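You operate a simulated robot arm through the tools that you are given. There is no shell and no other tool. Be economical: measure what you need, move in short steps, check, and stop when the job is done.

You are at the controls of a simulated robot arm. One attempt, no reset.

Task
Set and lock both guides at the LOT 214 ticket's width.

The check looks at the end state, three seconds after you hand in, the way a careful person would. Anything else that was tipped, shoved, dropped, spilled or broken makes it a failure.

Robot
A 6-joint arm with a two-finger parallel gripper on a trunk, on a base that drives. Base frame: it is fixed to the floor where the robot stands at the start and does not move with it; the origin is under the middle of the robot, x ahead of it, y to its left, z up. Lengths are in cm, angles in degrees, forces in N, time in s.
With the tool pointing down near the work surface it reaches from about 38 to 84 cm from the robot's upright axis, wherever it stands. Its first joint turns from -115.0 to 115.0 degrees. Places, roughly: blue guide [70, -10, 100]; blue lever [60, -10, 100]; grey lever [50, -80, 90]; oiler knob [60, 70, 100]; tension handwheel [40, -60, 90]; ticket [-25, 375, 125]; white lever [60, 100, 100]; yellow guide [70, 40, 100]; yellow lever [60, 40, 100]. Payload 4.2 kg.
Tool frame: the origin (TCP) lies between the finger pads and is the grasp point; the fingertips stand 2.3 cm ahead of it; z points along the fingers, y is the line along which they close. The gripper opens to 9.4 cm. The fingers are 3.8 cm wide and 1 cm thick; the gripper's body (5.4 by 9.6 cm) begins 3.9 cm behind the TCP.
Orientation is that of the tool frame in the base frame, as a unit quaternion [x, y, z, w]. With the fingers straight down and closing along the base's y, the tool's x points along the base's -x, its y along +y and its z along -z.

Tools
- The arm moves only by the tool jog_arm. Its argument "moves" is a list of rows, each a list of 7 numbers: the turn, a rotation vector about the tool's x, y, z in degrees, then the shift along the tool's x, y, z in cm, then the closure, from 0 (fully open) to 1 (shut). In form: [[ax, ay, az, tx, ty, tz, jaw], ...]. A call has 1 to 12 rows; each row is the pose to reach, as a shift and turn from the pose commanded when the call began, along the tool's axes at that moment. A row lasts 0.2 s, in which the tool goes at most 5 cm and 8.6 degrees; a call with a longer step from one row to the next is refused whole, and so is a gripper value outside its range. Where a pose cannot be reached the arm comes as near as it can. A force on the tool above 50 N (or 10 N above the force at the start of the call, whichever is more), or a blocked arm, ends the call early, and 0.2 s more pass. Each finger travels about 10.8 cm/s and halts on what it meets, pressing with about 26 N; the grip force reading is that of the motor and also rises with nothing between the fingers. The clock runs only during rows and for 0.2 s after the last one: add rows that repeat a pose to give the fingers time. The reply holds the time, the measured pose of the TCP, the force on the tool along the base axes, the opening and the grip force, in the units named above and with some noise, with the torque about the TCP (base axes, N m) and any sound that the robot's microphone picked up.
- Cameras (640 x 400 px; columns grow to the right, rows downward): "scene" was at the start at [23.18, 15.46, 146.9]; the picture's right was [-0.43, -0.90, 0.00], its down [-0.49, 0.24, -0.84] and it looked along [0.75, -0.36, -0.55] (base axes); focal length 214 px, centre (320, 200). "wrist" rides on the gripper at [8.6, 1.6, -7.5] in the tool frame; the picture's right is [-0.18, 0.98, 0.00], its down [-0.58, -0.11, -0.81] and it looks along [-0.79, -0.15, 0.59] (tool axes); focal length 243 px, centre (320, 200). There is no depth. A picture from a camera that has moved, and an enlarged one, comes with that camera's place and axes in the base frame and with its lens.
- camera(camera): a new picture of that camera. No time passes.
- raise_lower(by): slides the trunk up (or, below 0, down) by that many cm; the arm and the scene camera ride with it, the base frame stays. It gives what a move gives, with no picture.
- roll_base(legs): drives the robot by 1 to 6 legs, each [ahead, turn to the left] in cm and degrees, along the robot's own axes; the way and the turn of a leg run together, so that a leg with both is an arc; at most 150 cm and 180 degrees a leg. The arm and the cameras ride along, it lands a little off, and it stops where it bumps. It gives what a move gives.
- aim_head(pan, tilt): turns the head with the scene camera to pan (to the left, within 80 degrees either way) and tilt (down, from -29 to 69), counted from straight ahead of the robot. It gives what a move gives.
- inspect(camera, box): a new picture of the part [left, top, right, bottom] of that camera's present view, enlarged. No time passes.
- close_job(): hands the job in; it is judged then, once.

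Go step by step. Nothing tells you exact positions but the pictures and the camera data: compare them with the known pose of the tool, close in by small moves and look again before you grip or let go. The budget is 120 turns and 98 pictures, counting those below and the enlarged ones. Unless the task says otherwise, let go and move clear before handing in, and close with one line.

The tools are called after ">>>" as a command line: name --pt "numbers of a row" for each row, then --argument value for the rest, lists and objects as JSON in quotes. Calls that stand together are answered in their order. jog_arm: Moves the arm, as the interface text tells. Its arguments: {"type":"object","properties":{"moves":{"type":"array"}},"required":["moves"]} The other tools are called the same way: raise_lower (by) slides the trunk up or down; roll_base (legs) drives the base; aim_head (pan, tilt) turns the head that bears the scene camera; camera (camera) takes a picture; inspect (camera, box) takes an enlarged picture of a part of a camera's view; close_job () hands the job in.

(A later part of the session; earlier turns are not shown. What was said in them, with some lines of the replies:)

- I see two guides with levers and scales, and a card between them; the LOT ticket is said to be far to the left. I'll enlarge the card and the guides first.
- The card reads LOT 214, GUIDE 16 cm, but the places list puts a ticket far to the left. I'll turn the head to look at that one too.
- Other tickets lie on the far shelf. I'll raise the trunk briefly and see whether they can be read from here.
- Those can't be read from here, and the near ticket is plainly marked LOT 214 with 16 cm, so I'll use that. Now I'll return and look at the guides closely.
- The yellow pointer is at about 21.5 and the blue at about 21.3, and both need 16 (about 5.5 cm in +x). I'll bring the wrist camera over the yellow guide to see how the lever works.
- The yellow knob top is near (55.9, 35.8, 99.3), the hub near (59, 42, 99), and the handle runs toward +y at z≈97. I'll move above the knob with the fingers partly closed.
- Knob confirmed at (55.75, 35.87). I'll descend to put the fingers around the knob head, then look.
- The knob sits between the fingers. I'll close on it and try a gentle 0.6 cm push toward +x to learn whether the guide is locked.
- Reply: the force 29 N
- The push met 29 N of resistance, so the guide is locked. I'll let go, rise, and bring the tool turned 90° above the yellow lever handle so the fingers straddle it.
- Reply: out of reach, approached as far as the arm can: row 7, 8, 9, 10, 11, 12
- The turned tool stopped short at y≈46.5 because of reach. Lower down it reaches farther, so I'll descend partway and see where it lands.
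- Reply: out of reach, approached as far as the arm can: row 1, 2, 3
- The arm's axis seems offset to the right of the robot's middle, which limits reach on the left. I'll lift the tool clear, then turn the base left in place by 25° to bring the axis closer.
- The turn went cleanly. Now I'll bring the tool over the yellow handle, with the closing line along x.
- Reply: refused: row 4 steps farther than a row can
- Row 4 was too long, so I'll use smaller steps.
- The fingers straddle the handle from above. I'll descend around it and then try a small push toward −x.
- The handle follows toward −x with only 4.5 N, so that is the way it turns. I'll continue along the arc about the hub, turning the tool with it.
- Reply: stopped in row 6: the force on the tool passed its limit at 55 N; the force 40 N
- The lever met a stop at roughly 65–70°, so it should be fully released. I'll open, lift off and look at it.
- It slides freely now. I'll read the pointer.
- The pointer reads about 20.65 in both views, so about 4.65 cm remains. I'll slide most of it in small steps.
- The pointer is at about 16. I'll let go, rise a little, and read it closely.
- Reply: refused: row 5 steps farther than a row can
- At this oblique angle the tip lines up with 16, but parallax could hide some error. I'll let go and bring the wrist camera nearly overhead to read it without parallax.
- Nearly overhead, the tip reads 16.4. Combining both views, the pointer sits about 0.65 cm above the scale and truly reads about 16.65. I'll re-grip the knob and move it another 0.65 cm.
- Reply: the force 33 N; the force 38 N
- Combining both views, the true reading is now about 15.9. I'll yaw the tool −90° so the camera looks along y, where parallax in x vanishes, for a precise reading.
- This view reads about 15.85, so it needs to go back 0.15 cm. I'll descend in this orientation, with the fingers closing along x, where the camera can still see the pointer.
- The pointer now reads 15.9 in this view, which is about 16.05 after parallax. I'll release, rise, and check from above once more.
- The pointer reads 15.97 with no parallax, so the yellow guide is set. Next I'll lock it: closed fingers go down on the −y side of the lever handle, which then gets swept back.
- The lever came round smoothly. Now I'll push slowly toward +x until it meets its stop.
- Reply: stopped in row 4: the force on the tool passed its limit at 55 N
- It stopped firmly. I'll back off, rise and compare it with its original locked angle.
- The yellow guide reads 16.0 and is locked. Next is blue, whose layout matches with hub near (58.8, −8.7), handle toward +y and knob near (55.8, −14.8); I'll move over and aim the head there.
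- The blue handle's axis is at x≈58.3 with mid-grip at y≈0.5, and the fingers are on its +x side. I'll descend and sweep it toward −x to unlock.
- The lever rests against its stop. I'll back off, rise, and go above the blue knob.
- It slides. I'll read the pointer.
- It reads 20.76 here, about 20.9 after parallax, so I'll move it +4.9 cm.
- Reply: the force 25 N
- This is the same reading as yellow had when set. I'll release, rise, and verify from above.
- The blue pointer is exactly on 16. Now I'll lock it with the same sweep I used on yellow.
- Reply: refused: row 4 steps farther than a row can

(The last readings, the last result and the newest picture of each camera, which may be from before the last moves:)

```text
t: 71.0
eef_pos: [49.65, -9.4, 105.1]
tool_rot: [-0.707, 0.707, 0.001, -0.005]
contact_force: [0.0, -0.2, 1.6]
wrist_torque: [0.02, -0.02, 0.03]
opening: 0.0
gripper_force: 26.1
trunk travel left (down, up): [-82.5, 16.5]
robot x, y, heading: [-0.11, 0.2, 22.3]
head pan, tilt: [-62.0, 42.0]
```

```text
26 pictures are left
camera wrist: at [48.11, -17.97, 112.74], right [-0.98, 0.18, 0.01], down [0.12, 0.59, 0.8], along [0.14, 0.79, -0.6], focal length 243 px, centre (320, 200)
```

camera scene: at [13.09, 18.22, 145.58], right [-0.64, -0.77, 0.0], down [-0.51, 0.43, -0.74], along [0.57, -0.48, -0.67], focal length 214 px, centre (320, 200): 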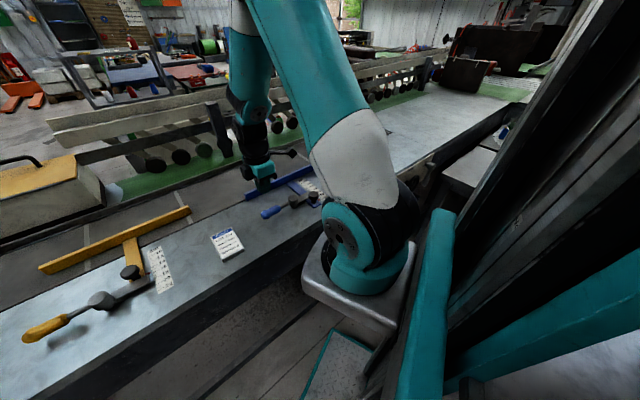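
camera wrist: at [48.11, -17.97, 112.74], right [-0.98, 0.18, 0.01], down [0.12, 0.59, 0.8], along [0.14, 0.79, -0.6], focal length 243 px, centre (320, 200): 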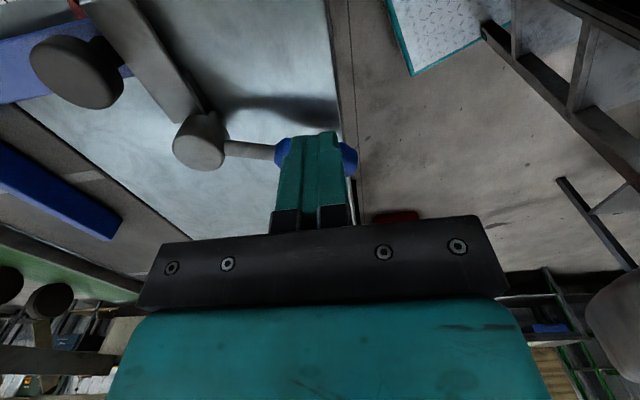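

This matches the yellow picture almost exactly, so I'll repeat the descent and sweep.

>>> jog_arm --pt "0 0 0 0 0 3 1" --pt "0 0 0 0 0 6.4 1" --pt "0 0 0 0 0 6.4 1"

>>> jog_arm --pt "0 0 0 -1.2 -0.1 0 1" --pt "0 0 0 -2.44 -0.2 0 1" --pt "0 0 0 -4.01 -0.56 0 1" --pt "0 0 0 -5.53 -1.26 0 1" --pt "0 0 0 -6.91 -2.26 0 1" --pt "0 0 0 -8.09 -3.55 0 1" --pt "0 0 0 -9.0 -5.1 0 1" --pt "0 0 0 -9.0 -5.1 0 1"

>>> jog_arm --pt "0 0 0 -0.3 -0.7 0 1" --pt "0 0 0 -0.4 -1.4 0 1" --pt "0 0 0 -0.4 -2.0 0 1" --pt "0 0 0 -0.4 -2.4 0 1" --pt "0 0 0 -0.4 -2.8 0 1" --pt "0 0 0 -0.4 -2.8 0 1"

```text
t: 71.8
eef_pos: [49.4, -9.47, 98.82]
tool_rot: [-0.707, 0.708, -0.001, -0.005]
contact_force: [-0.3, -0.4, 0.9]
wrist_torque: [0.02, -0.02, -0.03]
opening: 0.0
gripper_force: 26.1
trunk travel left (down, up): [-82.5, 16.5]
robot x, y, heading: [-0.25, -0.02, 22.4]
head pan, tilt: [-62.0, 42.0]
```

```text
t: 73.6
eef_pos: [54.55, -0.35, 98.94]
tool_rot: [0.707, -0.707, 0.0, 0.006]
contact_force: [0.8, 0.5, -0.1]
wrist_torque: [-0.02, 0.01, 0.01]
opening: 0.0
gripper_force: 26.3
trunk travel left (down, up): [-82.5, 16.5]
robot x, y, heading: [0.45, 0.08, 22.3]
head pan, tilt: [-62.0, 42.0]
```

```text
t: 74.7
eef_pos: [56.01, -0.07, 98.74]
tool_rot: [0.707, -0.707, -0.009, 0.014]
contact_force: [-15.6, -1.0, 3.4]
wrist_torque: [-0.02, -0.08, -0.14]
opening: 0.0
gripper_force: 26.8
trunk travel left (down, up): [-82.5, 16.5]
robot x, y, heading: [0.04, 0.05, 22.3]
head pan, tilt: [-62.0, 42.0]
stopped in row 5: the force on the tool passed its limit at 53 N (the readings are from after the stop); the commanded pose is now the measured one
```

The blue lever met its stop at the same place. I'll back off, rise, and check both the angle and the reading.

>>> jog_arm --pt "0 0 0 0 0.8 0 1" --pt "0 0 0 0 1.5 -3 1" --pt "0 0 0 0 1.5 -7 1" --pt "0 0 0 3 1.5 -10 1" --pt "0 0 0 7 1 -12 0.7" --pt "0 0 0 10.5 -1 -14 0.36" --pt "0 0 0 13.5 -4 -15 0.36" --pt "0 0 0 16.4 -7 -16.5 0.36" --pt "0 0 0 16.4 -8.1 -16.5 0.36" --pt "0 0 0 16.4 -8.1 -16.5 0.36"

>>> inspect --camera "wrist" --box '[270, 0, 398, 80]'

>>> camera --camera "scene"

>>> inspect --camera "scene" --box '[220, 150, 380, 250]'

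```text
t: 76.9
eef_pos: [64.69, -16.44, 115.19]
tool_rot: [0.707, -0.707, -0.007, 0.012]
contact_force: [0.2, 0.3, -0.3]
wrist_torque: [0.03, -0.01, 0.0]
opening: 6.03
gripper_force: 0.1
trunk travel left (down, up): [-82.5, 16.5]
robot x, y, heading: [0.27, -0.0, 22.2]
head pan, tilt: [-62.0, 42.0]
```

```text
5.00 times, centred on (334, 40) of wrist
camera zoom: at [63.31, -25.05, 122.8], right [-0.98, 0.18, 0.03], down [0.13, 0.59, 0.8], along [0.13, 0.79, -0.6], focal length 1213 px, centre (250, 1000)
```

zoom: 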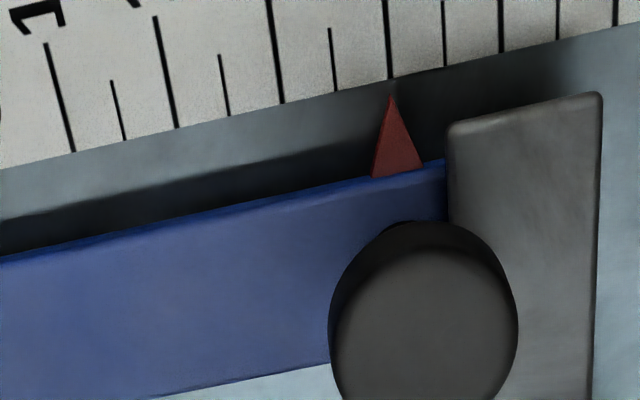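

```text
24 pictures are left
camera scene: at [13.05, 18.21, 145.58], right [-0.64, -0.77, 0.0], down [-0.51, 0.43, -0.74], along [0.57, -0.48, -0.67], focal length 214 px, centre (320, 200)
```

scene: 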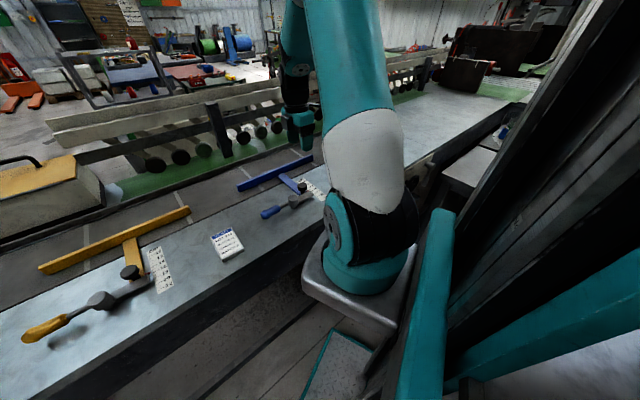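

```text
4.00 times, centred on (300, 200) of scene
camera zoom: at [13.05, 18.21, 145.58], right [-0.64, -0.77, 0.0], down [-0.51, 0.43, -0.74], along [0.57, -0.48, -0.67], focal length 858 px, centre (400, 200)
```

zoom: 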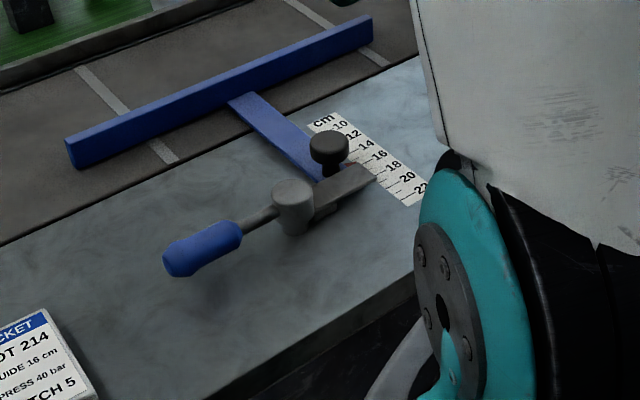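

Both pointers sit on 16, both levers are back against their locking stops, the tool is clear and nothing else was disturbed. I'm handing in.

>>> close_job

```text
The job is handed in.
```

I set both guides to 16 cm, the width on the LOT 214 ticket on the table, and locked them with their levers back against their stops. I couldn't read the other tickets, on the far shelf and bench, so I didn't check them against it.
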